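You operate a simulated robot arm through the tools that you are given. There is no shell and no other tool. Be economical: measure what you need, move in short steps, check, and stop when the job is done.

Carry out the task below with a simulated two-armed robot. There is one attempt and no reset: what you move stays moved.

Task
On the centre of the middle table, fold the blue cloth in half, so that its two long edges meet.

It is judged by the outcome, as a careful person would: the job done as asked, and still so three seconds after it is handed in. It fails if anything else is knocked over, pushed out of place, dropped, spilled or broken. Flat cloth is picked up by pressing the open fingertips on it (5 to 10 N) and closing them slowly along it; thin cloth reads only 2 to 8 mm in the jaws.

Robot
Two 7-joint arms with two-finger parallel grippers on one trunk, on a base that drives. Base frame: it is fixed to the floor where the robot stands at the start and does not move with it; the origin is under the middle of the robot, x ahead of it, y to its left, z up; the surface under the hand at the start is at about z = 80. Lengths are in cm, angles in degrees, forces in N, time in s.
The left shoulder is at the start at [7, 16.3, 104.5], the right one opposite. With the tool pointing down near the work surface each hand reaches from about 38 to 88 cm from the robot's upright axis, wherever it stands, measured 20 degrees to its own side. Places, roughly: centre of the middle table [50, 0, 80]. Payload 3.43 kg a hand.
The tool frame of a hand sits at the grasp point between the pads (the TCP): z along the fingers, y along the line on which they close. The tips reach 3.4 cm beyond it. The gripper opens to 12.8 cm. The fingers are 2.4 cm wide and 1.2 cm thick; the gripper's body (4.8 by 13 cm) begins 9.6 cm behind the TCP.
Orientation is that of the tool frame in the base frame, as [roll, pitch, yaw] about the fixed x, y, z axes, in that order (R = Rz(yaw) Ry(pitch) Rx(roll)). With the fingers straight down and closing along the base's y, the tool's x points along the base's -x, its y along +y and its z along -z.

Tools
- The arms move only by the tool move_arm. It takes "left_series", "right_series" or both (then of equal length, played together; a hand with none holds still); each is a list of rows, each a list of 2 entries, a list of its own where there are three numbers: the shift along the tool's x, y, z in units of 25 mm (1.0 is 25 mm), then the turn, a rotation vector about the tool's x, y, z in units of 8 degrees (1.0 is 8 degrees). In form: [[[tx, ty, tz], [ax, ay, az]], ...]. A call has 1 to 8 rows; each row shifts and turns the commanded pose from where the row before left it, along the tool's axes as they then stand. "left_jaw" and "right_jaw" are, for a hand that has rows, the finger opening in mm, from 0 to 128, set as the call begins (left out, the last holds). A call with a number of a shift or a turn outside -1 to 1 is refused whole. Rows are played at 5 a second. More than 5 cm and 8.6 degrees between two rows, or a gripper value outside its range, and nothing of the call is played. A pose out of reach is approached as far as the arm can. The call stops where the force on the tool passes 40 N (or 10 N more than at its start, if that is more) or the arm is blocked; 0.2 s more then pass. The fingers move at their own pace (about 15.3 cm/s each) and stop on an object; they squeeze with about 30 N. The grip force told is the motor's: it shows also when the fingers shut on nothing. Time passes only in rows, and 0.2 s behind the last, so rows that do not move let the fingers close. The reply holds the time, the measured pose of the TCP, the force on the tool along the base axes, the opening and the grip force, in the units named above and with some noise, with the torque about the TCP (base axes, N m) and any sound that the robot's microphone picked up, and new pictures: "pictures" is both (left out), scene, wrist or none (wrist: the cameras of the hands that moved).
- Cameras (640 x 400 px; columns grow to the right, rows downward): "scene" is now at [13.22, -0.07, 125.86]; the picture's right is [-0.01, -1.00, 0.00], its down [-0.71, 0.01, -0.71] and it looks along [0.71, -0.01, -0.71] (base axes); focal length 288 px, centre (320, 200). "left" rides on the left gripper at [7.6, 1.1, -16] in its tool frame; the picture's right is [-0.15, 0.99, 0.00], its down [-0.88, -0.13, -0.46] and it looks along [-0.45, -0.07, 0.89] (tool axes); focal length 234 px, centre (320, 200). "right" rides on the right gripper at [7.6, -1.1, -16] in its tool frame; the picture's right is [0.15, 0.99, 0.00], its down [-0.88, 0.13, -0.46] and it looks along [-0.45, 0.07, 0.89] (tool axes); focal length 234 px, centre (320, 200). There is no depth. A picture from a camera that has moved, and an enlarged one, comes with that camera's place and axes in the base frame and with its lens.
- slide_trunk(by): slides the trunk up (or, below 0, down) by that many cm; the arms and the scene camera ride with it, the base frame stays. It gives what a move gives, with no picture.
- roll_base(legs): drives the robot by 1 to 6 legs, each [ahead, left, turn to the left] in cm, cm and degrees, along the robot's own axes; the way and the turn of a leg run together, so that a leg with both is an arc; at most 150 cm and 180 degrees a leg. The arms and the cameras ride along, it lands a little off, and it stops where it bumps. It gives what a move gives, and a new picture of the scene camera.
- head_to(pan, tilt): turns the head with the scene camera to pan (to the left, within 86 degrees either way) and tilt (down, from -29 to 69), counted from straight ahead of the robot. It gives what a move gives, and a new picture of the scene camera.
- inspect(camera, box): a new picture of the part [left, top, right, bottom] of that camera's present view, enlarged. The clock stands still meanwhile.
- hand_in(): hands the job in; it is judged then, once.

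Go step by step. Nothing tells you exact positions but the pictures and the camera data: compare them with the known pose of the tool, close in by small moves and look again before you grip or let go. The budget is 120 turns and 260 pictures, counting those below and the enlarged ones. Unless the task says otherwise, let go and move clear before handing in, and close with one line.

The tools are called after ">>>" as name(argument=value, ...) on one line, values as JSON. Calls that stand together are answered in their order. move_arm: Moves the arms, as the interface text tells. Its arguments: {"type":"object","properties":{"left_series":{"type":"array"},"left_jaw":{"type":"number"},"right_series":{"type":"array"},"right_jaw":{"type":"number"},"pictures":{"type":"string","enum":["both","scene","wrist","none"]}},"required":[]} The other tools are called the same way: slide_trunk (by) slides the trunk up or down; roll_base (legs) drives the base; head_to (pan, tilt) turns the head that bears the scene camera; inspect (camera, box) takes an enlarged picture of a part of a camera's view; hand_in () hands the job in.

At the start:

```text
clock: 0.0
left_ee_pos: [38.68, 21.23, 101.75]
left_ee_rot: [-179.9, 0.0, 179.9]
left_contact_force: [0.2, 0.4, -0.2]
left_torque: [0.0, -0.01, 0.0]
left_gripper_width: 12.82
left_grip_force: 0.1
right_ee_pos: [41.43, -15.3, 98.61]
right_ee_rot: [179.9, 0.0, 179.9]
right_contact_force: [0.6, -0.5, -0.7]
right_torque: [0.02, -0.03, 0.0]
right_gripper_width: 12.77
right_grip_force: 0.0
trunk travel left (down, up): [-52.5, 41.5]
robot x, y, heading: [-0.1, 0.12, -0.1]
head pan, tilt: [-0.4, 45.1]
```

scene: 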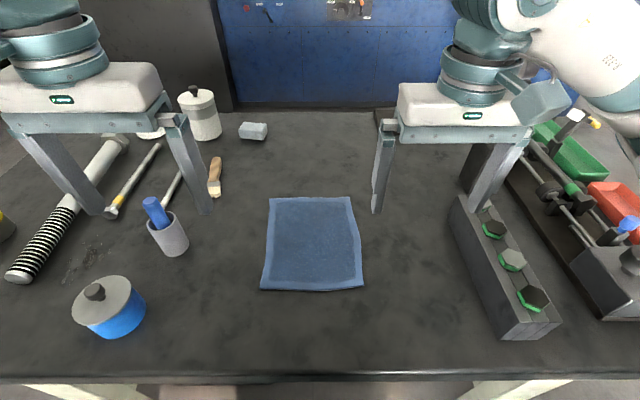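
right: 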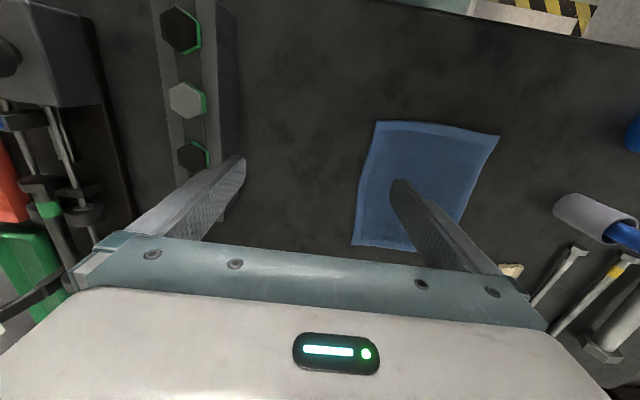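
left: 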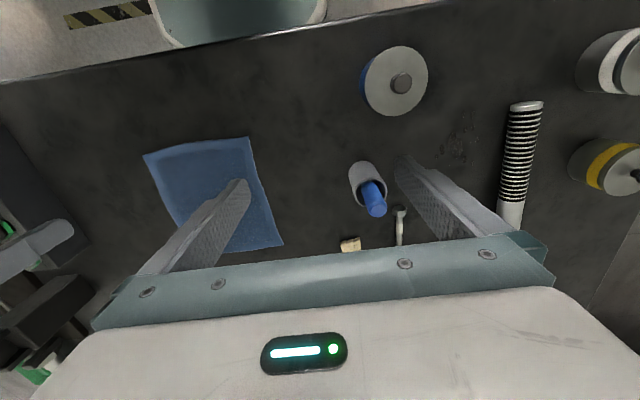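

The cloth lies at about x 37.6–60, y −8 to +10, and its long edges run along x. I want to stand to the left and turned right, so each hand can take one corner of the left long edge. First I look at the floor on the left.

>>> head_to(pan=75, tilt=50)

>>> inspect(camera="scene", box=[0, 0, 640, 400])

```text
clock: 1.5
left_ee_pos: [38.55, 21.16, 101.7]
left_ee_rot: [-179.9, -0.1, 180.0]
left_contact_force: [-0.5, -1.6, 0.4]
left_torque: [-0.01, 0.01, -0.02]
left_gripper_width: 12.81
left_grip_force: 0.1
right_ee_pos: [41.32, -15.36, 98.55]
right_ee_rot: [179.9, -0.1, 179.8]
right_contact_force: [-0.3, 0.1, 0.1]
right_torque: [-0.01, -0.01, 0.03]
right_gripper_width: 12.79
right_grip_force: 0.0
trunk travel left (down, up): [-52.5, 41.5]
robot x, y, heading: [-0.23, -0.07, 0.1]
head pan, tilt: [75.0, 50.0]
camera scene: at [7.1, 7.43, 125.19], right [0.97, -0.26, 0.0], down [-0.2, -0.74, -0.64], along [0.17, 0.62, -0.77], focal length 288 px, centre (320, 200)
```

scene: 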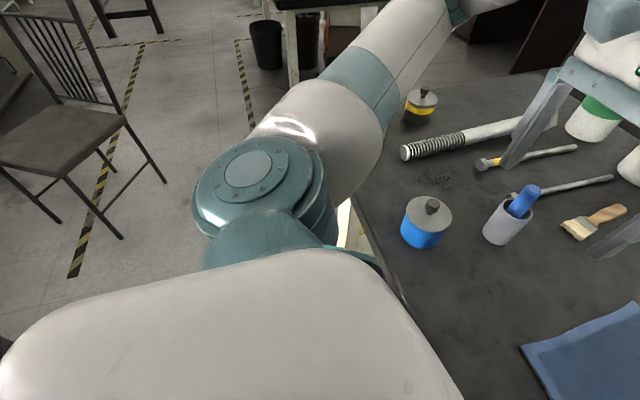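

```text
1.00 times, centred on (320, 200) of scene (not enlarged: the box is as wide or as high as the picture)
camera zoom: at [7.1, 7.43, 125.19], right [0.97, -0.26, 0.0], down [-0.2, -0.74, -0.64], along [0.17, 0.62, -0.77], focal length 288 px, centre (320, 200)
```

zoom: 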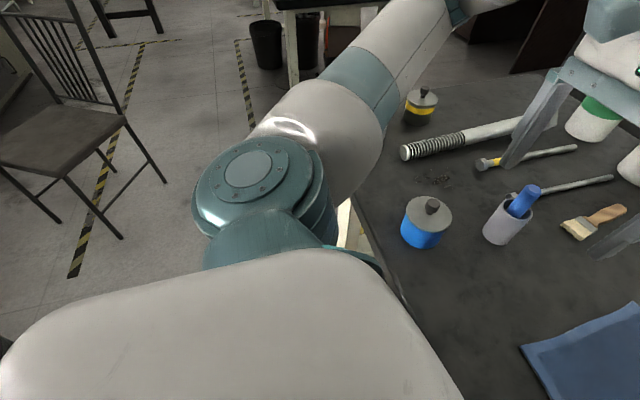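

The floor on the left is free. I raise the trunk for clearance, then drive left and turn right.

>>> slide_trunk(by=10)

>>> head_to(pan=0, tilt=48)

>>> roll_base(legs=[[0, 34, 0], [0, 0, -35]])

```text
clock: 2.8
left_ee_pos: [38.67, 21.33, 111.73]
left_ee_rot: [-179.9, 0.0, 179.9]
left_contact_force: [-0.2, 0.1, 0.5]
left_torque: [-0.02, 0.01, -0.01]
left_gripper_width: 12.82
left_grip_force: 0.0
right_ee_pos: [41.4, -15.3, 108.64]
right_ee_rot: [-179.9, 0.0, 180.0]
right_contact_force: [-0.5, -0.3, -0.1]
right_torque: [0.02, -0.01, 0.03]
right_gripper_width: 12.8
right_grip_force: 0.0
trunk travel left (down, up): [-62.5, 31.5]
robot x, y, heading: [0.23, -0.29, 0.2]
head pan, tilt: [75.0, 50.0]
```

```text
clock: 4.3
left_ee_pos: [38.75, 21.24, 111.71]
left_ee_rot: [-179.9, -0.1, 180.0]
left_contact_force: [-0.9, 0.2, 0.0]
left_torque: [0.0, -0.01, -0.02]
left_gripper_width: 12.8
left_grip_force: 0.0
right_ee_pos: [41.44, -15.31, 108.57]
right_ee_rot: [-180.0, 0.0, 179.9]
right_contact_force: [-0.5, 0.9, 0.8]
right_torque: [0.04, 0.0, -0.01]
right_gripper_width: 12.8
right_grip_force: 0.0
trunk travel left (down, up): [-62.5, 31.5]
robot x, y, heading: [-0.11, 0.14, -0.1]
head pan, tilt: [0.0, 48.0]
camera scene: at [12.98, 0.0, 135.46], right [0.0, -1.0, 0.0], down [-0.74, 0.0, -0.67], along [0.67, 0.0, -0.74], focal length 288 px, centre (320, 200)
```

scene: 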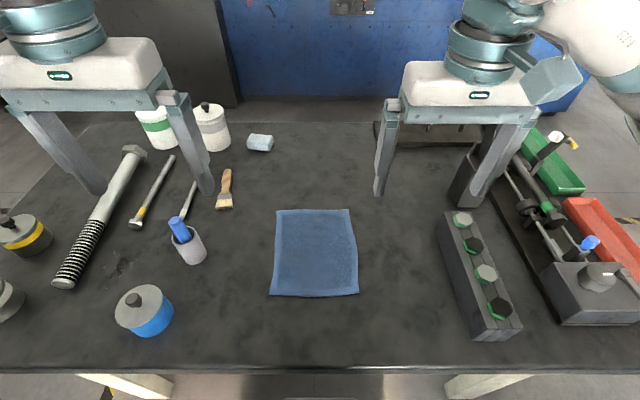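

```text
clock: 8.2
left_ee_pos: [43.85, 29.43, 111.73]
left_ee_rot: [-179.9, -0.1, 145.2]
left_contact_force: [-0.5, 0.1, -0.1]
left_torque: [0.03, -0.04, 0.0]
left_gripper_width: 12.79
left_grip_force: 0.1
right_ee_pos: [25.29, -2.3, 108.67]
right_ee_rot: [180.0, -0.1, 145.4]
right_contact_force: [0.3, -0.4, -0.6]
right_torque: [-0.02, 0.01, -0.02]
right_gripper_width: 12.78
right_grip_force: 0.1
trunk travel left (down, up): [-62.5, 31.5]
robot x, y, heading: [0.12, 33.83, -34.5]
head pan, tilt: [0.0, 48.0]
camera scene: at [10.65, 26.51, 135.46], right [-0.57, -0.82, 0.0], down [-0.61, 0.42, -0.67], along [0.55, -0.38, -0.74], focal length 288 px, centre (320, 200)
```

scene: 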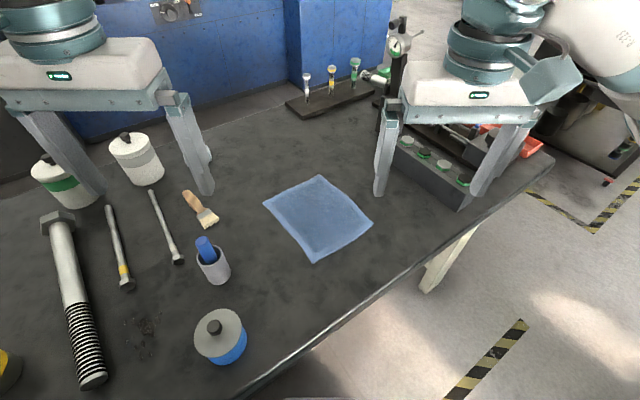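

The base landed well. The corners are at about A(59.6,10.7), B(59.9,−7.2), C(37.9,−8) and D(37.5,9.4). I turn the hands to close along y and move them toward corners A and D.

>>> move_arm(left_series=[[[0, 0, 0], [0, 0, -0.87]], [[0, 0, 0], [0, 0, -0.87]], [[0, 0, 0], [0, 0, -0.87]], [[0, 0, 0], [0, 0, -0.87]], [[0, 0, 0], [0, 0, -0.87]], [[-1, -1, 0], [0, 0, 0]], [[-1, -1, 0], [0, 0, 0]], [[-1, -1, 0], [0, 0, 0]]], right_series=[[[0, 0, 0], [0, 0, -0.87]], [[0, 0, 0], [0, 0, -0.87]], [[0, 0, 0], [0, 0, -0.87]], [[0, 0, 0], [0, 0, -0.87]], [[0, 0, 0], [0, 0, -0.87]], [[-1, 0.5, 0], [0, 0, 0]], [[-1, 0.5, 0], [0, 0, 0]], [[-1, 0.5, 0], [0, 0, 0]]], pictures="scene")

```text
clock: 10.0
left_ee_pos: [51.63, 21.87, 111.55]
left_ee_rot: [-179.9, -0.2, 180.0]
left_contact_force: [0.7, 0.4, 1.0]
left_torque: [-0.03, 0.06, -0.02]
left_gripper_width: 12.76
left_grip_force: 0.1
right_ee_pos: [32.97, 1.37, 108.55]
right_ee_rot: [-180.0, -0.1, 180.0]
right_contact_force: [0.1, 0.3, 0.0]
right_torque: [0.01, 0.04, -0.01]
right_gripper_width: 12.8
right_grip_force: 0.1
trunk travel left (down, up): [-62.5, 31.5]
robot x, y, heading: [0.2, 33.95, -34.6]
head pan, tilt: [0.0, 48.0]
camera scene: at [10.82, 26.5, 135.44], right [-0.57, -0.82, 0.0], down [-0.61, 0.42, -0.67], along [0.55, -0.38, -0.74], focal length 288 px, centre (320, 200)
```

scene: 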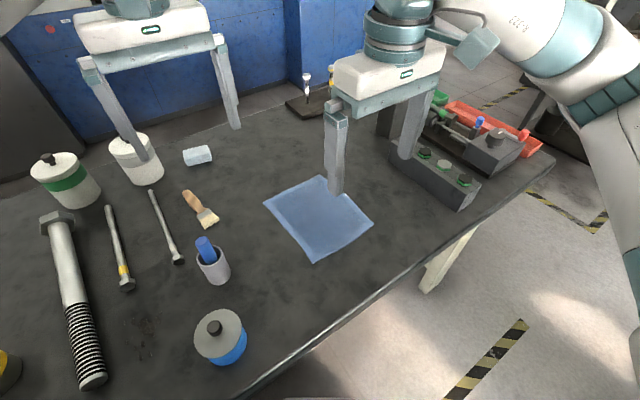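

>>> move_arm(left_series=[[[-0.39, -0.92, 0.2], [0, 0, 0]], [[-0.39, -0.92, 0.6], [0, 0, 0]], [[-0.39, -0.92, 0.8], [0, 0, 0]], [[-0.39, -0.92, 1], [0, 0, 0]], [[-0.39, -0.92, 1], [0, 0, 0]], [[-0.39, -0.92, 1], [0, 0, 0]], [[0, 0, 0.8], [0, 0, 0]]], right_series=[[[-0.47, 0.4, 0.2], [0, 0, 0]], [[-0.47, 0.4, 0.6], [0, 0, 0]], [[-0.47, 0.4, 0.6], [0, 0, 0]], [[-0.47, 0.4, 0.6], [0, 0, 0]], [[-0.47, 0.4, 0.6], [0, 0, 0]], [[-0.47, 0.4, 0.8], [0, 0, 0]], [[0, 0, 0.8], [0, 0, 0]]], left_jaw=35, right_jaw=35)

```text
clock: 11.6
left_ee_pos: [57.14, 8.09, 98.17]
left_ee_rot: [-179.9, -0.1, -180.0]
left_contact_force: [-0.3, -0.1, 0.1]
left_torque: [-0.03, -0.04, -0.01]
left_gripper_width: 3.5
left_grip_force: 0.1
right_ee_pos: [39.85, 7.5, 98.17]
right_ee_rot: [180.0, 0.0, -179.9]
right_contact_force: [0.3, 0.6, 0.4]
right_torque: [-0.01, -0.03, -0.02]
right_gripper_width: 3.48
right_grip_force: 0.1
trunk travel left (down, up): [-62.5, 31.5]
robot x, y, heading: [0.03, 33.84, -34.5]
head pan, tilt: [0.0, 48.0]
camera scene: at [10.67, 26.53, 135.46], right [-0.57, -0.82, 0.0], down [-0.61, 0.42, -0.67], along [0.55, -0.38, -0.74], focal length 288 px, centre (320, 200)
camera right: at [32.2, 6.41, 114.12], right [-0.15, 0.99, 0.0], down [0.88, 0.13, 0.46], along [0.45, 0.07, -0.89], focal length 234 px, centre (320, 200)
camera left: at [49.73, 9.12, 114.18], right [0.15, 0.99, 0.0], down [0.88, -0.13, 0.45], along [0.45, -0.07, -0.89], focal length 234 px, centre (320, 200)
```

scene: 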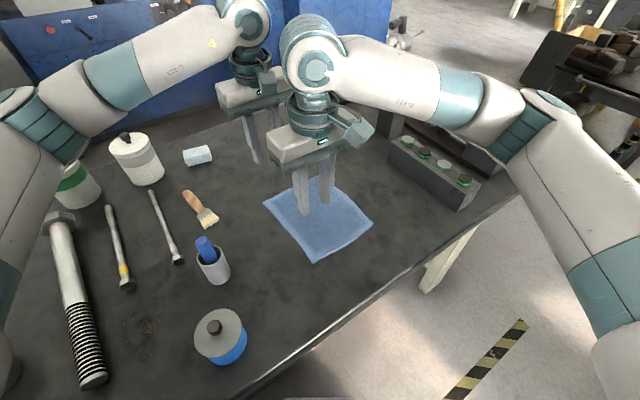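
right: 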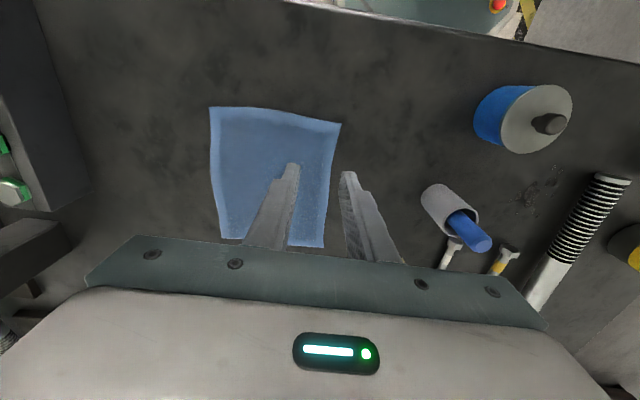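
left: 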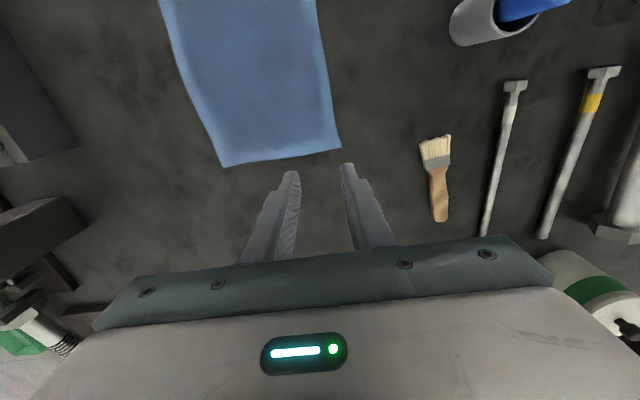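

Both hands are over the corners. I narrow the jaws to 25 mm and go down to just above the cloth.

>>> move_arm(left_series=[[[0, 0, 1], [0, 0, 0]], [[0, 0, 1], [0, 0, 0]], [[0, 0, 1], [0, 0, 0]], [[0, 0, 1], [0, 0, 0]], [[0, 0, 0.8], [0, 0, 0]], [[0, 0, 0.5], [0, 0, 0]], [[0, 0, 0], [0, 0, 0]]], right_series=[[[0, -0.08, 1], [0, 0, 0]], [[0, 0, 1], [0, 0, 0]], [[0, 0, 1], [0, 0, 0]], [[0, 0, 1], [0, 0, 0]], [[0, 0, 0.8], [0, 0, 0]], [[0, 0, 0.5], [0, 0, 0]], [[0, 0, 0], [0, 0, 0]]], left_jaw=25, right_jaw=25)

```text
clock: 13.2
left_ee_pos: [57.23, 8.18, 84.96]
left_ee_rot: [-179.9, -0.1, -180.0]
left_contact_force: [0.5, -0.6, 0.7]
left_torque: [0.0, 0.01, -0.02]
left_gripper_width: 2.49
left_grip_force: 0.1
right_ee_pos: [39.87, 7.39, 84.88]
right_ee_rot: [-180.0, -0.1, -179.9]
right_contact_force: [0.4, -0.3, -0.6]
right_torque: [0.01, -0.01, -0.01]
right_gripper_width: 2.49
right_grip_force: 0.1
trunk travel left (down, up): [-62.5, 31.5]
robot x, y, heading: [0.22, 33.52, -34.5]
head pan, tilt: [0.0, 48.0]
camera scene: at [10.65, 26.53, 135.46], right [-0.57, -0.82, 0.0], down [-0.61, 0.42, -0.67], along [0.55, -0.38, -0.74], focal length 288 px, centre (320, 200)
camera right: at [32.17, 6.22, 100.8], right [-0.15, 0.99, 0.0], down [0.88, 0.13, 0.46], along [0.45, 0.07, -0.89], focal length 234 px, centre (320, 200)
camera left: at [49.68, 9.15, 101.02], right [0.15, 0.99, 0.0], down [0.88, -0.13, 0.45], along [0.45, -0.07, -0.89], focal length 234 px, centre (320, 200)
```

scene: 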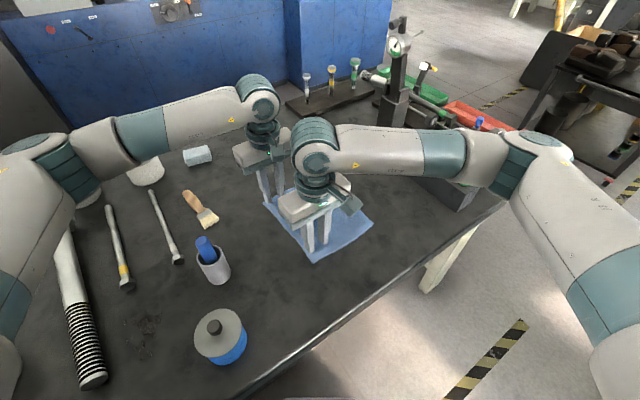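
right: 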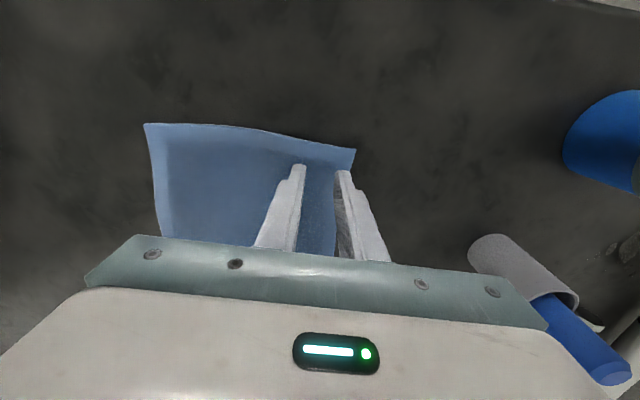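
left: 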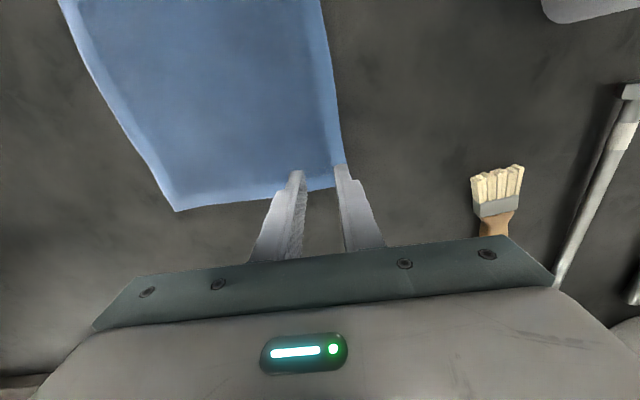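

>>> move_arm(left_series=[[[0, -0.16, 0.3], [0, 0, 0]], [[0, 0, 0.15], [0, 0, 0]], [[0, 0, 0.12], [0, 0, 0]], [[0, 0, 0.08], [0, 0, 0]]], right_series=[[[0, 0, 0.3], [0, 0, 0]], [[0, 0, 0.15], [0, 0, 0]], [[0, 0, 0.12], [0, 0, 0]], [[0, 0, 0.08], [0, 0, 0]]], pictures="none")

```text
clock: 14.2
left_ee_pos: [57.15, 7.72, 83.69]
left_ee_rot: [-179.7, 0.0, -179.9]
left_contact_force: [3.2, -1.8, 11.3]
left_torque: [0.03, -0.08, 0.0]
left_gripper_width: 2.5
left_grip_force: 0.1
right_ee_pos: [39.68, 7.34, 83.74]
right_ee_rot: [-179.9, 0.5, -180.0]
right_contact_force: [0.3, -3.4, 36.3]
right_torque: [-0.03, 0.02, 0.03]
right_gripper_width: 2.49
right_grip_force: 0.0
trunk travel left (down, up): [-62.5, 31.5]
robot x, y, heading: [-0.44, 33.91, -34.8]
head pan, tilt: [0.0, 48.0]
```

>>> move_arm(left_series=[[[0, 0, -0.02], [0, 0, 0]], [[0, 0, 0], [0, 0, 0]]], right_series=[[[0, 0, -0.13], [0, 0, 0]], [[0, 0, 0], [0, 0, 0]]], pictures="wrist")

```text
clock: 14.8
left_ee_pos: [57.14, 7.68, 83.65]
left_ee_rot: [-179.7, 0.1, -180.0]
left_contact_force: [1.6, -2.5, 20.9]
left_torque: [-0.01, -0.04, 0.01]
left_gripper_width: 2.51
left_grip_force: 0.1
right_ee_pos: [39.65, 7.39, 83.6]
right_ee_rot: [179.9, 0.1, -179.9]
right_contact_force: [4.9, -1.4, 22.2]
right_torque: [-0.01, -0.12, -0.01]
right_gripper_width: 2.46
right_grip_force: 0.0
trunk travel left (down, up): [-62.5, 31.5]
robot x, y, heading: [-0.31, 33.66, -34.9]
head pan, tilt: [0.0, 48.0]
camera right: at [31.99, 6.3, 99.64], right [-0.15, 0.99, 0.0], down [0.88, 0.13, 0.46], along [0.45, 0.07, -0.89], focal length 234 px, centre (320, 200)
camera left: at [49.51, 8.84, 99.68], right [0.15, 0.99, 0.0], down [0.88, -0.13, 0.46], along [0.45, -0.07, -0.89], focal length 234 px, centre (320, 200)
```

right: 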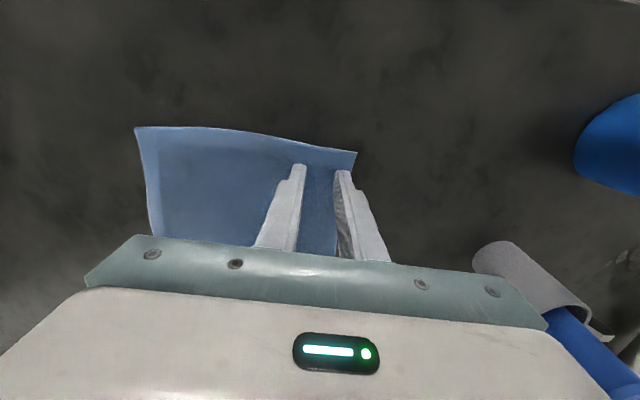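
left: 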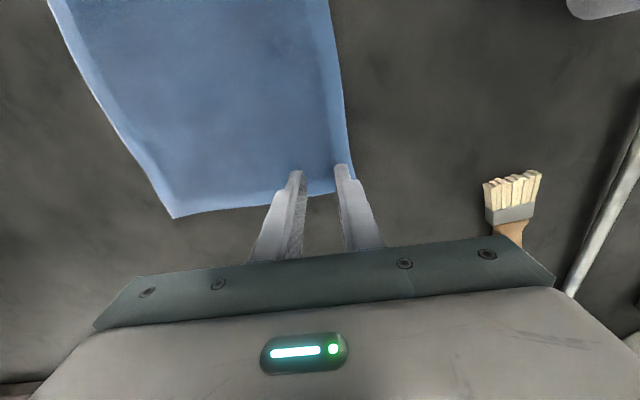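

>>> move_arm(left_series=[[[0, 0, -0.07], [0, 0, 0]], [[0, 0, 0], [0, 0, 0]], [[0, 0, 0], [0, 0, 0]]], right_series=[[[0, 0, -0.07], [0, 0, 0]], [[0, 0, 0], [0, 0, 0]], [[0, 0, 0], [0, 0, 0]]], pictures="none")

```text
clock: 15.6
left_ee_pos: [57.16, 7.69, 83.68]
left_ee_rot: [-179.9, 0.0, 180.0]
left_contact_force: [1.8, -2.9, 18.4]
left_torque: [-0.09, -0.03, 0.01]
left_gripper_width: 2.47
left_grip_force: 0.1
right_ee_pos: [39.62, 7.33, 83.85]
right_ee_rot: [-180.0, 0.0, -180.0]
right_contact_force: [1.2, 0.5, 7.0]
right_torque: [0.06, -0.01, -0.04]
right_gripper_width: 2.48
right_grip_force: 0.1
trunk travel left (down, up): [-62.5, 31.5]
robot x, y, heading: [-0.05, 34.08, -34.6]
head pan, tilt: [0.0, 48.0]
```

>>> move_arm(left_series=[[[0, 0, -0.06], [0, 0, 0]], [[0, 0, 0], [0, 0, 0]]], pictures="none")

>>> move_arm(left_series=[[[0, 0, 0], [0, 0, 0]], [[0, 0, 0], [0, 0, 0]]], right_series=[[[0, 0, 0], [0, 0, 0]], [[0, 0, 0], [0, 0, 0]]], left_jaw=20, right_jaw=20, pictures="none")

>>> move_arm(left_series=[[[0, 0, 0], [0, 0, 0]], [[0, 0, 0], [0, 0, 0]]], right_series=[[[0, 0, 0], [0, 0, 0]], [[0, 0, 0], [0, 0, 0]]], left_jaw=15, right_jaw=15)

```text
clock: 16.2
left_ee_pos: [57.08, 7.74, 83.87]
left_ee_rot: [179.9, -0.1, 179.9]
left_contact_force: [0.0, -2.9, 9.2]
left_torque: [-0.04, 0.01, -0.02]
left_gripper_width: 2.48
left_grip_force: 0.1
right_ee_pos: [39.78, 7.29, 83.73]
right_ee_rot: [179.9, -0.1, -179.9]
right_contact_force: [-1.9, -0.3, 5.3]
right_torque: [0.0, 0.01, -0.01]
right_gripper_width: 2.48
right_grip_force: 0.1
trunk travel left (down, up): [-62.5, 31.5]
robot x, y, heading: [-0.07, 34.04, -34.7]
head pan, tilt: [0.0, 48.0]
```

```text
clock: 16.8
left_ee_pos: [57.16, 7.69, 83.74]
left_ee_rot: [-179.9, -0.2, 179.9]
left_contact_force: [-2.5, 1.2, 6.1]
left_torque: [0.04, 0.06, 0.03]
left_gripper_width: 1.95
left_grip_force: 0.1
right_ee_pos: [39.62, 7.27, 83.77]
right_ee_rot: [179.9, 0.0, -179.9]
right_contact_force: [-0.5, 0.0, 4.5]
right_torque: [-0.01, 0.0, 0.01]
right_gripper_width: 1.99
right_grip_force: 0.1
trunk travel left (down, up): [-62.5, 31.5]
robot x, y, heading: [0.18, 33.95, -34.9]
head pan, tilt: [0.0, 48.0]
```

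```text
clock: 17.4
left_ee_pos: [57.14, 7.69, 83.8]
left_ee_rot: [-180.0, 0.0, 180.0]
left_contact_force: [-0.3, 1.5, 5.2]
left_torque: [-0.03, 0.03, 0.01]
left_gripper_width: 1.46
left_grip_force: 0.1
right_ee_pos: [39.77, 7.35, 83.71]
right_ee_rot: [180.0, 0.0, -179.9]
right_contact_force: [0.1, -0.6, 3.3]
right_torque: [0.03, 0.03, 0.0]
right_gripper_width: 1.45
right_grip_force: 0.0
trunk travel left (down, up): [-62.5, 31.5]
robot x, y, heading: [-0.07, 34.31, -34.8]
head pan, tilt: [0.0, 48.0]
camera scene: at [10.57, 26.57, 135.47], right [-0.57, -0.82, 0.0], down [-0.61, 0.42, -0.67], along [0.55, -0.38, -0.74], focal length 288 px, centre (320, 200)
camera right: at [32.12, 6.24, 99.76], right [-0.15, 0.99, 0.0], down [0.88, 0.13, 0.46], along [0.45, 0.07, -0.89], focal length 234 px, centre (320, 200)
camera left: at [49.63, 8.79, 99.79], right [0.15, 0.99, 0.0], down [0.88, -0.13, 0.46], along [0.45, -0.07, -0.89], focal length 234 px, centre (320, 200)
```

scene: 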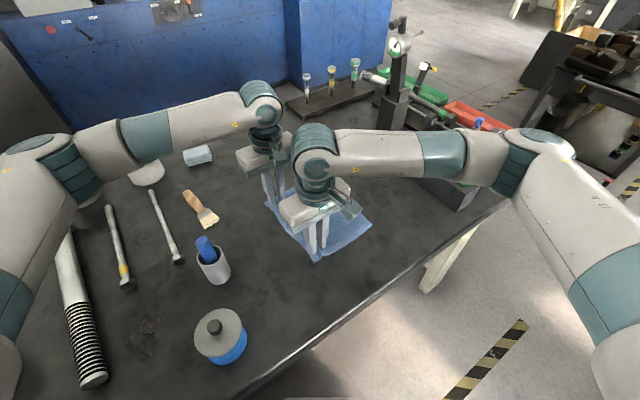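
right: 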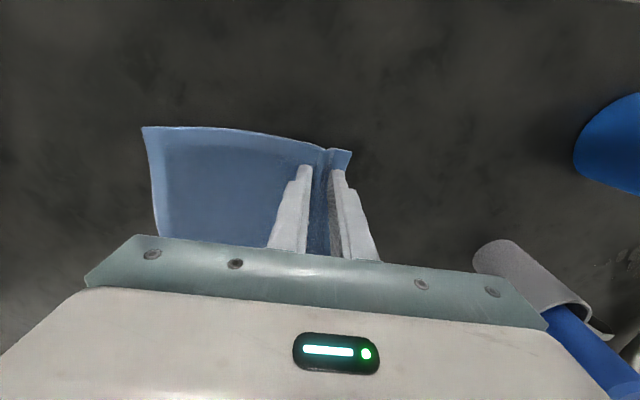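
left: 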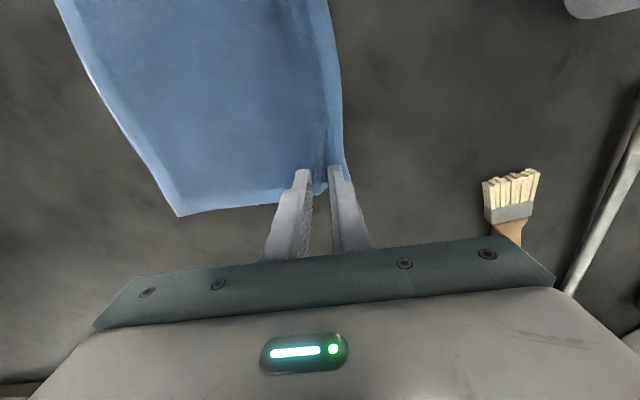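

Ridges are forming well under both hands, so I press slightly more and keep closing slowly.

>>> move_arm(left_series=[[[0, 0, 0.015], [0, 0, 0]], [[0, 0, 0], [0, 0, 0]]], right_series=[[[0, 0, 0.03], [0, 0, 0]], [[0, 0, 0], [0, 0, 0]]], left_jaw=10, right_jaw=10, pictures="none")

>>> move_arm(left_series=[[[0, 0, 0], [0, 0, 0]], [[0, 0, 0], [0, 0, 0]]], right_series=[[[0, 0, 0], [0, 0, 0]], [[0, 0, 0], [0, 0, 0]]], left_jaw=6, right_jaw=6, pictures="none")

>>> move_arm(left_series=[[[0, 0, 0], [0, 0, 0]], [[0, 0, 0], [0, 0, 0]], [[0, 0, 0], [0, 0, 0]]], right_series=[[[0, 0, 0], [0, 0, 0]], [[0, 0, 0], [0, 0, 0]], [[0, 0, 0], [0, 0, 0]]], left_jaw=0, right_jaw=0, pictures="wrist")

```text
clock: 18.0
left_ee_pos: [57.15, 7.69, 83.75]
left_ee_rot: [-179.9, 0.1, -180.0]
left_contact_force: [-0.4, 0.3, 4.9]
left_torque: [0.03, -0.05, 0.01]
left_gripper_width: 1.0
left_grip_force: 0.3
right_ee_pos: [39.71, 7.28, 83.73]
right_ee_rot: [-180.0, 0.1, -179.9]
right_contact_force: [0.0, -0.5, 8.8]
right_torque: [0.0, 0.03, 0.02]
right_gripper_width: 0.98
right_grip_force: 0.1
trunk travel left (down, up): [-62.5, 31.5]
robot x, y, heading: [-0.18, 34.11, -34.5]
head pan, tilt: [0.0, 48.0]
```

```text
clock: 18.6
left_ee_pos: [57.13, 7.64, 83.81]
left_ee_rot: [-180.0, -0.1, -180.0]
left_contact_force: [-1.1, -0.2, 6.1]
left_torque: [0.01, 0.01, 0.01]
left_gripper_width: 0.7
left_grip_force: 0.4
right_ee_pos: [39.77, 7.22, 83.67]
right_ee_rot: [-180.0, 0.1, -179.9]
right_contact_force: [0.6, -1.0, 8.4]
right_torque: [0.01, -0.04, 0.0]
right_gripper_width: 0.63
right_grip_force: 0.2
trunk travel left (down, up): [-62.5, 31.5]
robot x, y, heading: [-0.04, 33.82, -34.6]
head pan, tilt: [0.0, 48.0]
```

```text
clock: 19.4
left_ee_pos: [57.15, 7.78, 83.74]
left_ee_rot: [-179.9, 0.0, -179.9]
left_contact_force: [0.0, 0.8, 5.4]
left_torque: [-0.01, -0.01, 0.0]
left_gripper_width: 0.34
left_grip_force: 30.0
right_ee_pos: [39.73, 7.43, 83.75]
right_ee_rot: [-180.0, 0.1, -179.9]
right_contact_force: [1.5, -0.5, 10.0]
right_torque: [-0.03, -0.04, 0.0]
right_gripper_width: 0.37
right_grip_force: 29.5
trunk travel left (down, up): [-62.5, 31.5]
robot x, y, heading: [-0.06, 33.87, -34.6]
head pan, tilt: [0.0, 48.0]
camera right: at [32.11, 6.27, 99.7], right [-0.15, 0.99, 0.0], down [0.88, 0.13, 0.46], along [0.45, 0.07, -0.89], focal length 234 px, centre (320, 200)
camera left: at [49.58, 8.81, 99.8], right [0.15, 0.99, 0.0], down [0.88, -0.13, 0.46], along [0.45, -0.07, -0.89], focal length 234 px, centre (320, 200)
```

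right: 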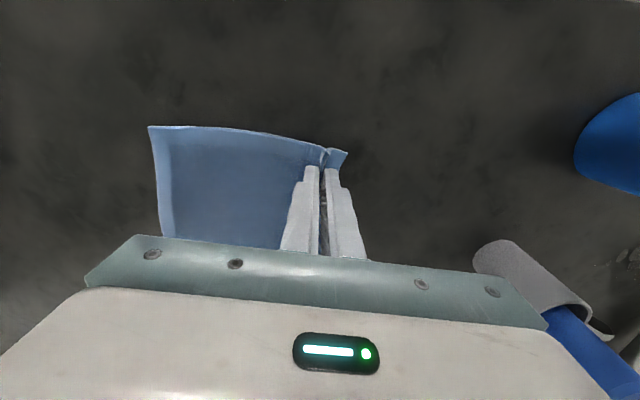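
left: 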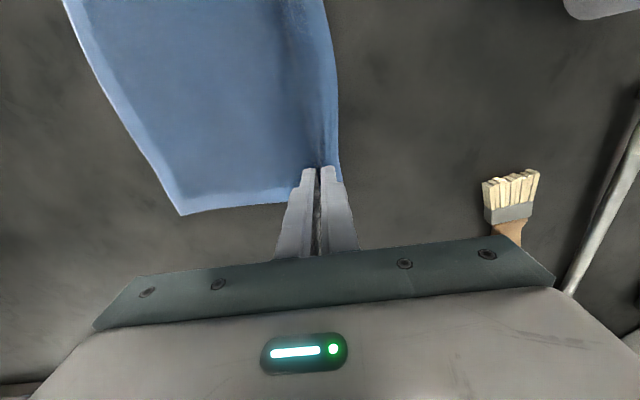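

Both hands hold a ridge, but a free flap of about 1.5 cm would turn under when the cloth is folded over. I open again slowly while still pressing, then regrip at the very edge.

>>> move_arm(left_series=[[[0, 0, 0], [0, 0, 0]], [[0, 0, 0], [0, 0, 0]]], right_series=[[[0, 0, 0], [0, 0, 0]], [[0, 0, 0], [0, 0, 0]]], left_jaw=10, right_jaw=10, pictures="none")

>>> move_arm(left_series=[[[0, 0, 0], [0, 0, 0]], [[0, 0, 0], [0, 0, 0]]], right_series=[[[0, 0, 0], [0, 0, 0]], [[0, 0, 0], [0, 0, 0]]], left_jaw=25, right_jaw=25, pictures="none")

>>> move_arm(left_series=[[[0, 0, -0.6], [0, 0, 0]], [[0, 0, -0.4], [0, 0, 0]], [[0, 0, 0], [0, 0, 0]]], right_series=[[[0, 0, -0.6], [0, 0, 0]], [[0, 0, -0.4], [0, 0, 0]], [[0, 0, 0], [0, 0, 0]]])

```text
clock: 20.0
left_ee_pos: [57.02, 7.59, 83.76]
left_ee_rot: [-179.9, 0.0, -179.9]
left_contact_force: [-0.4, -0.1, 4.7]
left_torque: [0.03, -0.02, -0.02]
left_gripper_width: 1.0
left_grip_force: 0.1
right_ee_pos: [39.77, 7.28, 83.83]
right_ee_rot: [-180.0, 0.1, -179.9]
right_contact_force: [0.3, 0.0, 9.6]
right_torque: [0.02, 0.0, 0.01]
right_gripper_width: 0.89
right_grip_force: 0.1
trunk travel left (down, up): [-62.5, 31.5]
robot x, y, heading: [-0.02, 34.14, -34.7]
head pan, tilt: [0.0, 48.0]
```

```text
clock: 20.6
left_ee_pos: [57.12, 7.71, 83.83]
left_ee_rot: [-179.9, 0.1, 180.0]
left_contact_force: [-0.6, 0.5, 4.1]
left_torque: [0.01, -0.01, 0.04]
left_gripper_width: 2.38
left_grip_force: 0.0
right_ee_pos: [39.75, 7.34, 83.72]
right_ee_rot: [-179.9, -0.1, -180.0]
right_contact_force: [-0.3, 0.4, 10.2]
right_torque: [0.01, 0.0, -0.02]
right_gripper_width: 2.31
right_grip_force: 0.1
trunk travel left (down, up): [-62.5, 31.5]
robot x, y, heading: [-0.19, 34.12, -34.8]
head pan, tilt: [0.0, 48.0]
```

```text
clock: 21.4
left_ee_pos: [57.22, 7.58, 86.08]
left_ee_rot: [-179.9, -0.1, -180.0]
left_contact_force: [0.5, 0.4, -0.3]
left_torque: [0.04, 0.03, -0.01]
left_gripper_width: 2.51
left_grip_force: 0.1
right_ee_pos: [39.85, 7.23, 86.04]
right_ee_rot: [-180.0, 0.0, -180.0]
right_contact_force: [0.9, 1.3, 0.1]
right_torque: [0.02, -0.01, 0.0]
right_gripper_width: 2.47
right_grip_force: 0.1
trunk travel left (down, up): [-62.5, 31.5]
robot x, y, heading: [-0.25, 34.14, -34.5]
head pan, tilt: [0.0, 48.0]
camera scene: at [10.7, 26.5, 135.45], right [-0.57, -0.82, 0.0], down [-0.61, 0.42, -0.67], along [0.55, -0.38, -0.74], focal length 288 px, centre (320, 200)
camera right: at [32.23, 6.21, 102.09], right [-0.15, 0.99, 0.0], down [0.88, 0.13, 0.46], along [0.45, 0.07, -0.89], focal length 234 px, centre (320, 200)
camera left: at [49.71, 8.74, 102.18], right [0.15, 0.99, 0.0], down [0.88, -0.13, 0.45], along [0.45, -0.07, -0.89], focal length 234 px, centre (320, 200)
```

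scene: 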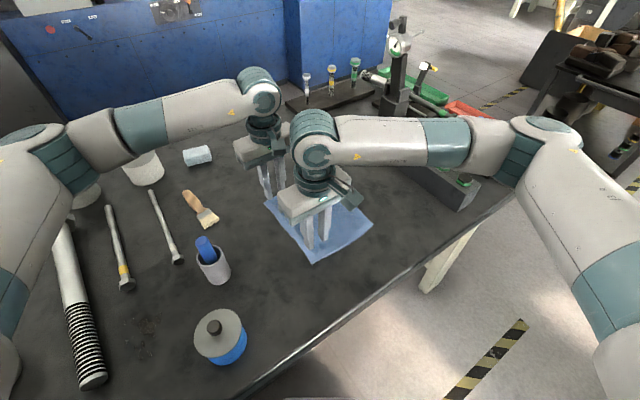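
right: 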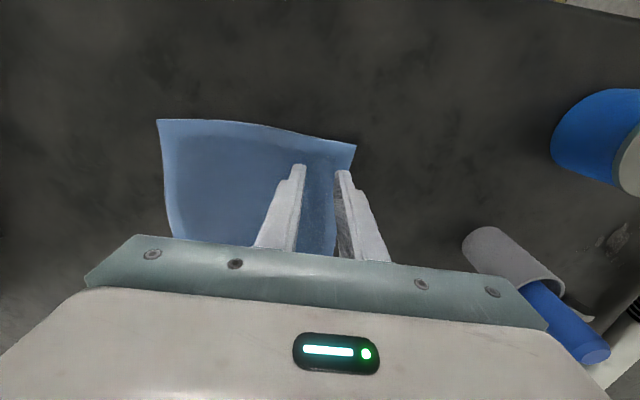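
left: 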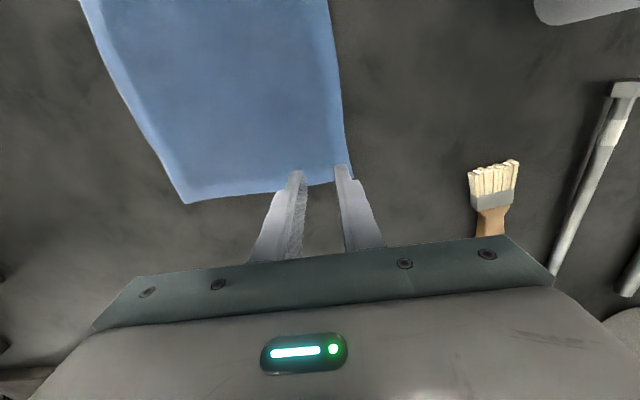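

The cloth came back flat. I shift both hands outward so the outer finger lands just beyond the edge at y≈10.3, and press again.

>>> move_arm(left_series=[[[0, 0.72, 0], [0, 0, 0]], [[0, 0, 0.5], [0, 0, 0]], [[0, 0, 0.3], [0, 0, 0]], [[0, 0, 0.1], [0, 0, 0]], [[0, 0, 0.1], [0, 0, 0]], [[0, 0, 0], [0, 0, 0]]], right_series=[[[0, 0.86, 0], [0, 0, 0]], [[0, 0, 0.5], [0, 0, 0]], [[0, 0, 0.3], [0, 0, 0]], [[0, 0, 0.1], [0, 0, 0]], [[0, 0, 0.1], [0, 0, 0]], [[0, 0, 0], [0, 0, 0]]], left_jaw=20, right_jaw=20, pictures="wrist")

```text
clock: 22.8
left_ee_pos: [57.23, 9.45, 83.76]
left_ee_rot: [-179.9, 0.0, 180.0]
left_contact_force: [0.4, 0.1, 3.9]
left_torque: [-0.02, 0.0, -0.02]
left_gripper_width: 1.98
left_grip_force: 0.1
right_ee_pos: [39.82, 9.35, 83.77]
right_ee_rot: [-179.9, 0.1, -179.9]
right_contact_force: [0.8, 0.2, 6.2]
right_torque: [-0.08, -0.06, 0.04]
right_gripper_width: 1.99
right_grip_force: 0.0
trunk travel left (down, up): [-62.5, 31.5]
robot x, y, heading: [0.13, 33.43, -34.6]
head pan, tilt: [0.0, 48.0]
camera right: at [32.18, 8.43, 99.69], right [-0.15, 0.99, 0.0], down [0.88, 0.13, 0.46], along [0.45, 0.07, -0.89], focal length 234 px, centre (320, 200)
camera left: at [49.65, 10.57, 99.78], right [0.15, 0.99, 0.0], down [0.88, -0.13, 0.46], along [0.45, -0.07, -0.89], focal length 234 px, centre (320, 200)
```

right: 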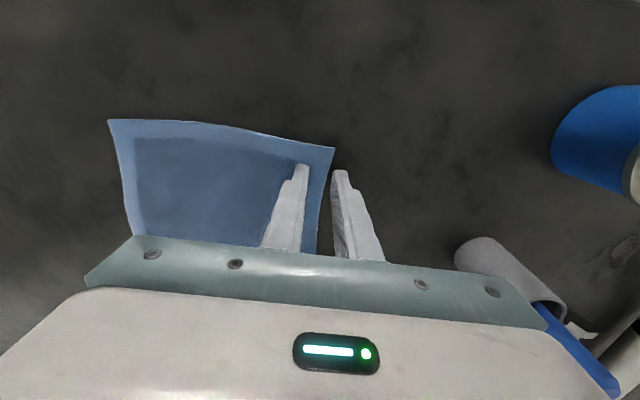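
left: 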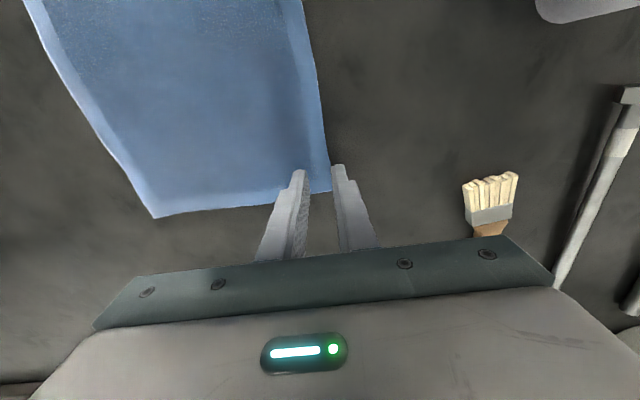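

The edges lie between the fingers as wanted. I close slowly.

>>> move_arm(left_series=[[[0, 0, 0.025], [0, 0, 0]], [[0, 0, 0], [0, 0, 0]]], right_series=[[[0, 0, 0.01], [0, 0, 0]], [[0, 0, 0], [0, 0, 0]]], left_jaw=14, right_jaw=14, pictures="none")

>>> move_arm(left_series=[[[0, 0, 0], [0, 0, 0]], [[0, 0, 0], [0, 0, 0]]], right_series=[[[0, 0, 0], [0, 0, 0]], [[0, 0, 0], [0, 0, 0]]], left_jaw=9, right_jaw=9, pictures="wrist")

```text
clock: 23.4
left_ee_pos: [57.11, 9.48, 83.64]
left_ee_rot: [-180.0, 0.0, 180.0]
left_contact_force: [0.0, 0.0, 6.7]
left_torque: [-0.07, 0.0, 0.01]
left_gripper_width: 1.38
left_grip_force: 0.0
right_ee_pos: [39.83, 9.51, 83.55]
right_ee_rot: [-179.9, 0.2, -179.9]
right_contact_force: [1.4, 0.3, 8.3]
right_torque: [-0.09, -0.03, -0.01]
right_gripper_width: 1.33
right_grip_force: 0.0
trunk travel left (down, up): [-62.5, 31.5]
robot x, y, heading: [0.23, 33.9, -35.2]
head pan, tilt: [0.0, 48.0]
```

```text
clock: 24.0
left_ee_pos: [57.01, 9.54, 83.74]
left_ee_rot: [-180.0, 0.0, 180.0]
left_contact_force: [-0.5, 0.0, 7.9]
left_torque: [-0.03, 0.02, -0.02]
left_gripper_width: 0.86
left_grip_force: 0.0
right_ee_pos: [39.71, 9.47, 83.71]
right_ee_rot: [-180.0, 0.1, -179.9]
right_contact_force: [2.2, 1.4, 10.3]
right_torque: [-0.04, -0.06, 0.03]
right_gripper_width: 0.94
right_grip_force: 0.1
trunk travel left (down, up): [-62.5, 31.5]
robot x, y, heading: [-0.02, 33.96, -34.7]
head pan, tilt: [0.0, 48.0]
camera right: at [32.13, 8.46, 99.68], right [-0.15, 0.99, 0.0], down [0.88, 0.13, 0.46], along [0.45, 0.07, -0.89], focal length 234 px, centre (320, 200)
camera left: at [49.58, 10.61, 99.74], right [0.15, 0.99, 0.0], down [0.88, -0.13, 0.46], along [0.45, -0.07, -0.89], focal length 234 px, centre (320, 200)
```

right: 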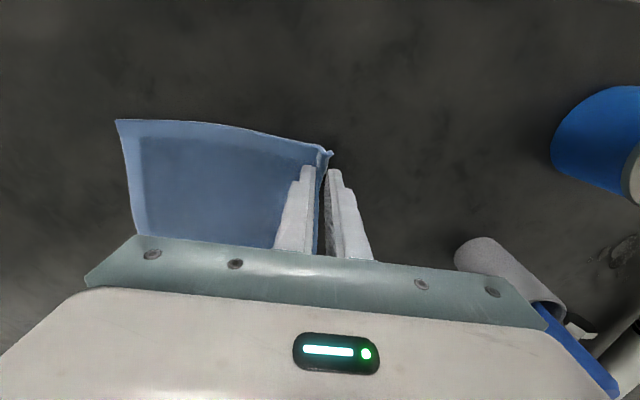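
left: 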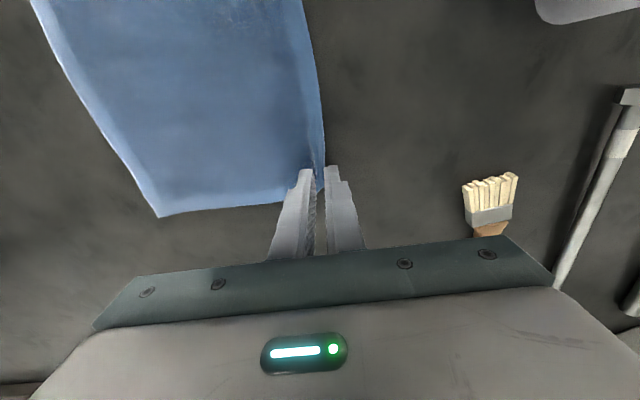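

>>> move_arm(left_series=[[[0, 0, 0], [0, 0, 0]], [[0, 0, 0], [0, 0, 0]]], right_series=[[[0, 0, 0], [0, 0, 0]], [[0, 0, 0], [0, 0, 0]]], left_jaw=5, right_jaw=5, pictures="none")

>>> move_arm(left_series=[[[0, 0, 0], [0, 0, 0]], [[0, 0, 0], [0, 0, 0]], [[0, 0, 0], [0, 0, 0]]], right_series=[[[0, 0, 0], [0, 0, 0]], [[0, 0, 0], [0, 0, 0]], [[0, 0, 0], [0, 0, 0]]], left_jaw=0, right_jaw=0, pictures="wrist")

```text
clock: 24.6
left_ee_pos: [57.15, 9.56, 83.79]
left_ee_rot: [-179.9, 0.0, 180.0]
left_contact_force: [-0.7, 0.1, 8.7]
left_torque: [-0.03, 0.05, 0.02]
left_gripper_width: 0.6
left_grip_force: 0.3
right_ee_pos: [39.71, 9.45, 83.69]
right_ee_rot: [180.0, 0.1, -179.8]
right_contact_force: [1.3, -0.5, 10.5]
right_torque: [-0.15, -0.04, 0.0]
right_gripper_width: 0.71
right_grip_force: 2.3
trunk travel left (down, up): [-62.5, 31.5]
robot x, y, heading: [-0.22, 33.8, -34.7]
head pan, tilt: [0.0, 48.0]
```

```text
clock: 25.4
left_ee_pos: [57.11, 9.52, 83.7]
left_ee_rot: [-179.9, 0.0, -179.9]
left_contact_force: [-1.1, -0.7, 8.5]
left_torque: [-0.06, 0.04, 0.01]
left_gripper_width: 0.33
left_grip_force: 29.8
right_ee_pos: [39.75, 9.44, 83.67]
right_ee_rot: [179.9, 0.1, -179.9]
right_contact_force: [1.2, -2.1, 14.8]
right_torque: [-0.12, -0.07, 0.03]
right_gripper_width: 0.35
right_grip_force: 29.9
trunk travel left (down, up): [-62.5, 31.5]
robot x, y, heading: [-0.16, 34.0, -34.8]
head pan, tilt: [0.0, 48.0]
camera right: at [32.09, 8.43, 99.7], right [-0.15, 0.99, 0.0], down [0.88, 0.13, 0.46], along [0.45, 0.07, -0.89], focal length 234 px, centre (320, 200)
camera left: at [49.54, 10.59, 99.75], right [0.15, 0.99, 0.0], down [0.88, -0.13, 0.46], along [0.45, -0.07, -0.89], focal length 234 px, centre (320, 200)
```

right: 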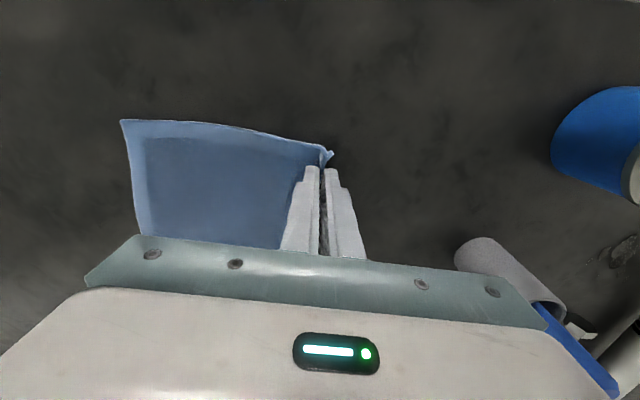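
left: 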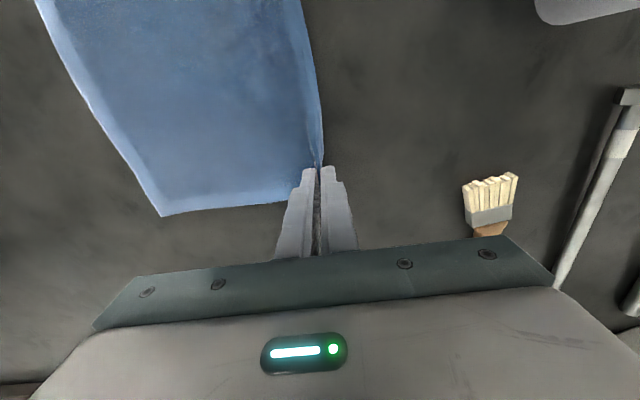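

Both jaws read 3.4 mm with full grip force. I lift a little along the fold arc and check.

>>> move_arm(left_series=[[[0, -0.1, -0.5], [0, 0, 0]], [[0, -0.3, -0.6], [0, 0, 0]], [[0, -0.5, -0.5], [0, 0, 0]]], right_series=[[[0, -0.1, -0.5], [0, 0, 0]], [[0, -0.3, -0.6], [0, 0, 0]], [[0, -0.5, -0.5], [0, 0, 0]]])

```text
clock: 26.2
left_ee_pos: [57.17, 7.29, 87.58]
left_ee_rot: [-179.9, 0.0, 180.0]
left_contact_force: [-1.1, 0.8, 0.4]
left_torque: [-0.01, 0.04, 0.03]
left_gripper_width: 0.3
left_grip_force: 29.6
right_ee_pos: [39.76, 7.12, 87.54]
right_ee_rot: [180.0, 0.0, -179.9]
right_contact_force: [1.0, -0.3, 0.8]
right_torque: [0.07, -0.05, 0.01]
right_gripper_width: 0.29
right_grip_force: 30.0
trunk travel left (down, up): [-62.5, 31.5]
robot x, y, heading: [-0.43, 34.1, -34.4]
head pan, tilt: [0.0, 48.0]
camera scene: at [10.64, 26.42, 135.44], right [-0.57, -0.82, 0.0], down [-0.61, 0.42, -0.67], along [0.55, -0.38, -0.74], focal length 288 px, centre (320, 200)
camera right: at [32.2, 6.06, 103.56], right [-0.15, 0.99, 0.0], down [0.88, 0.13, 0.46], along [0.45, 0.07, -0.89], focal length 234 px, centre (320, 200)
camera left: at [49.66, 8.24, 103.64], right [0.15, 0.99, 0.0], down [0.88, -0.13, 0.45], along [0.45, -0.07, -0.89], focal length 234 px, centre (320, 200)
```

scene: 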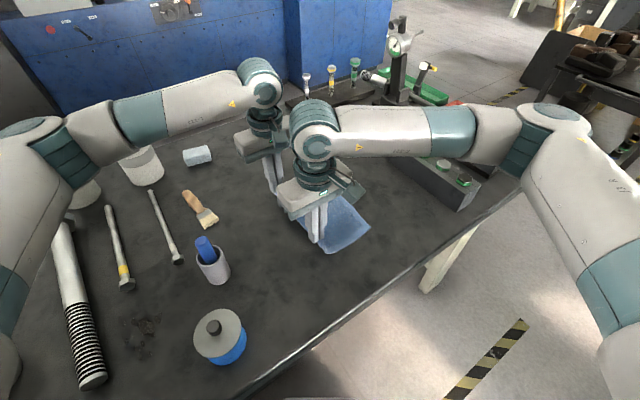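
right: 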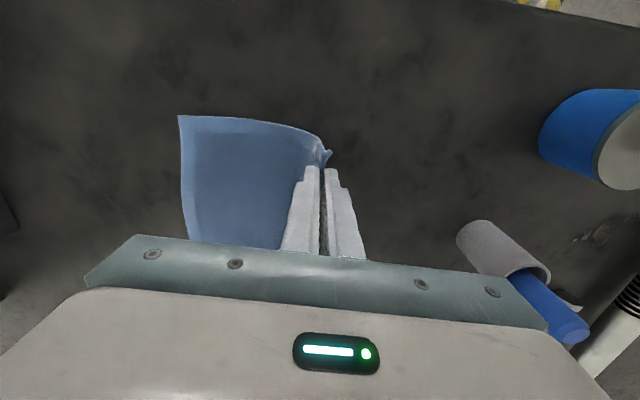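
left: 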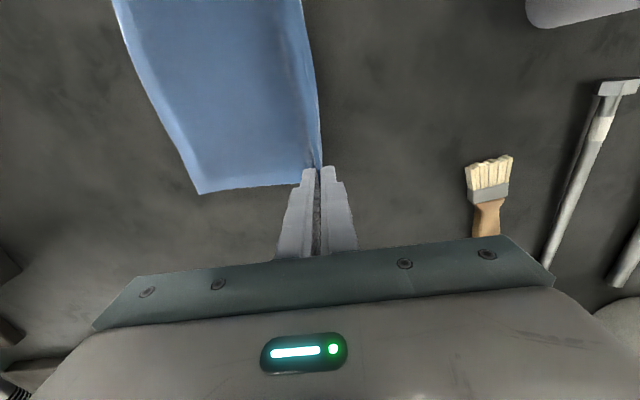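

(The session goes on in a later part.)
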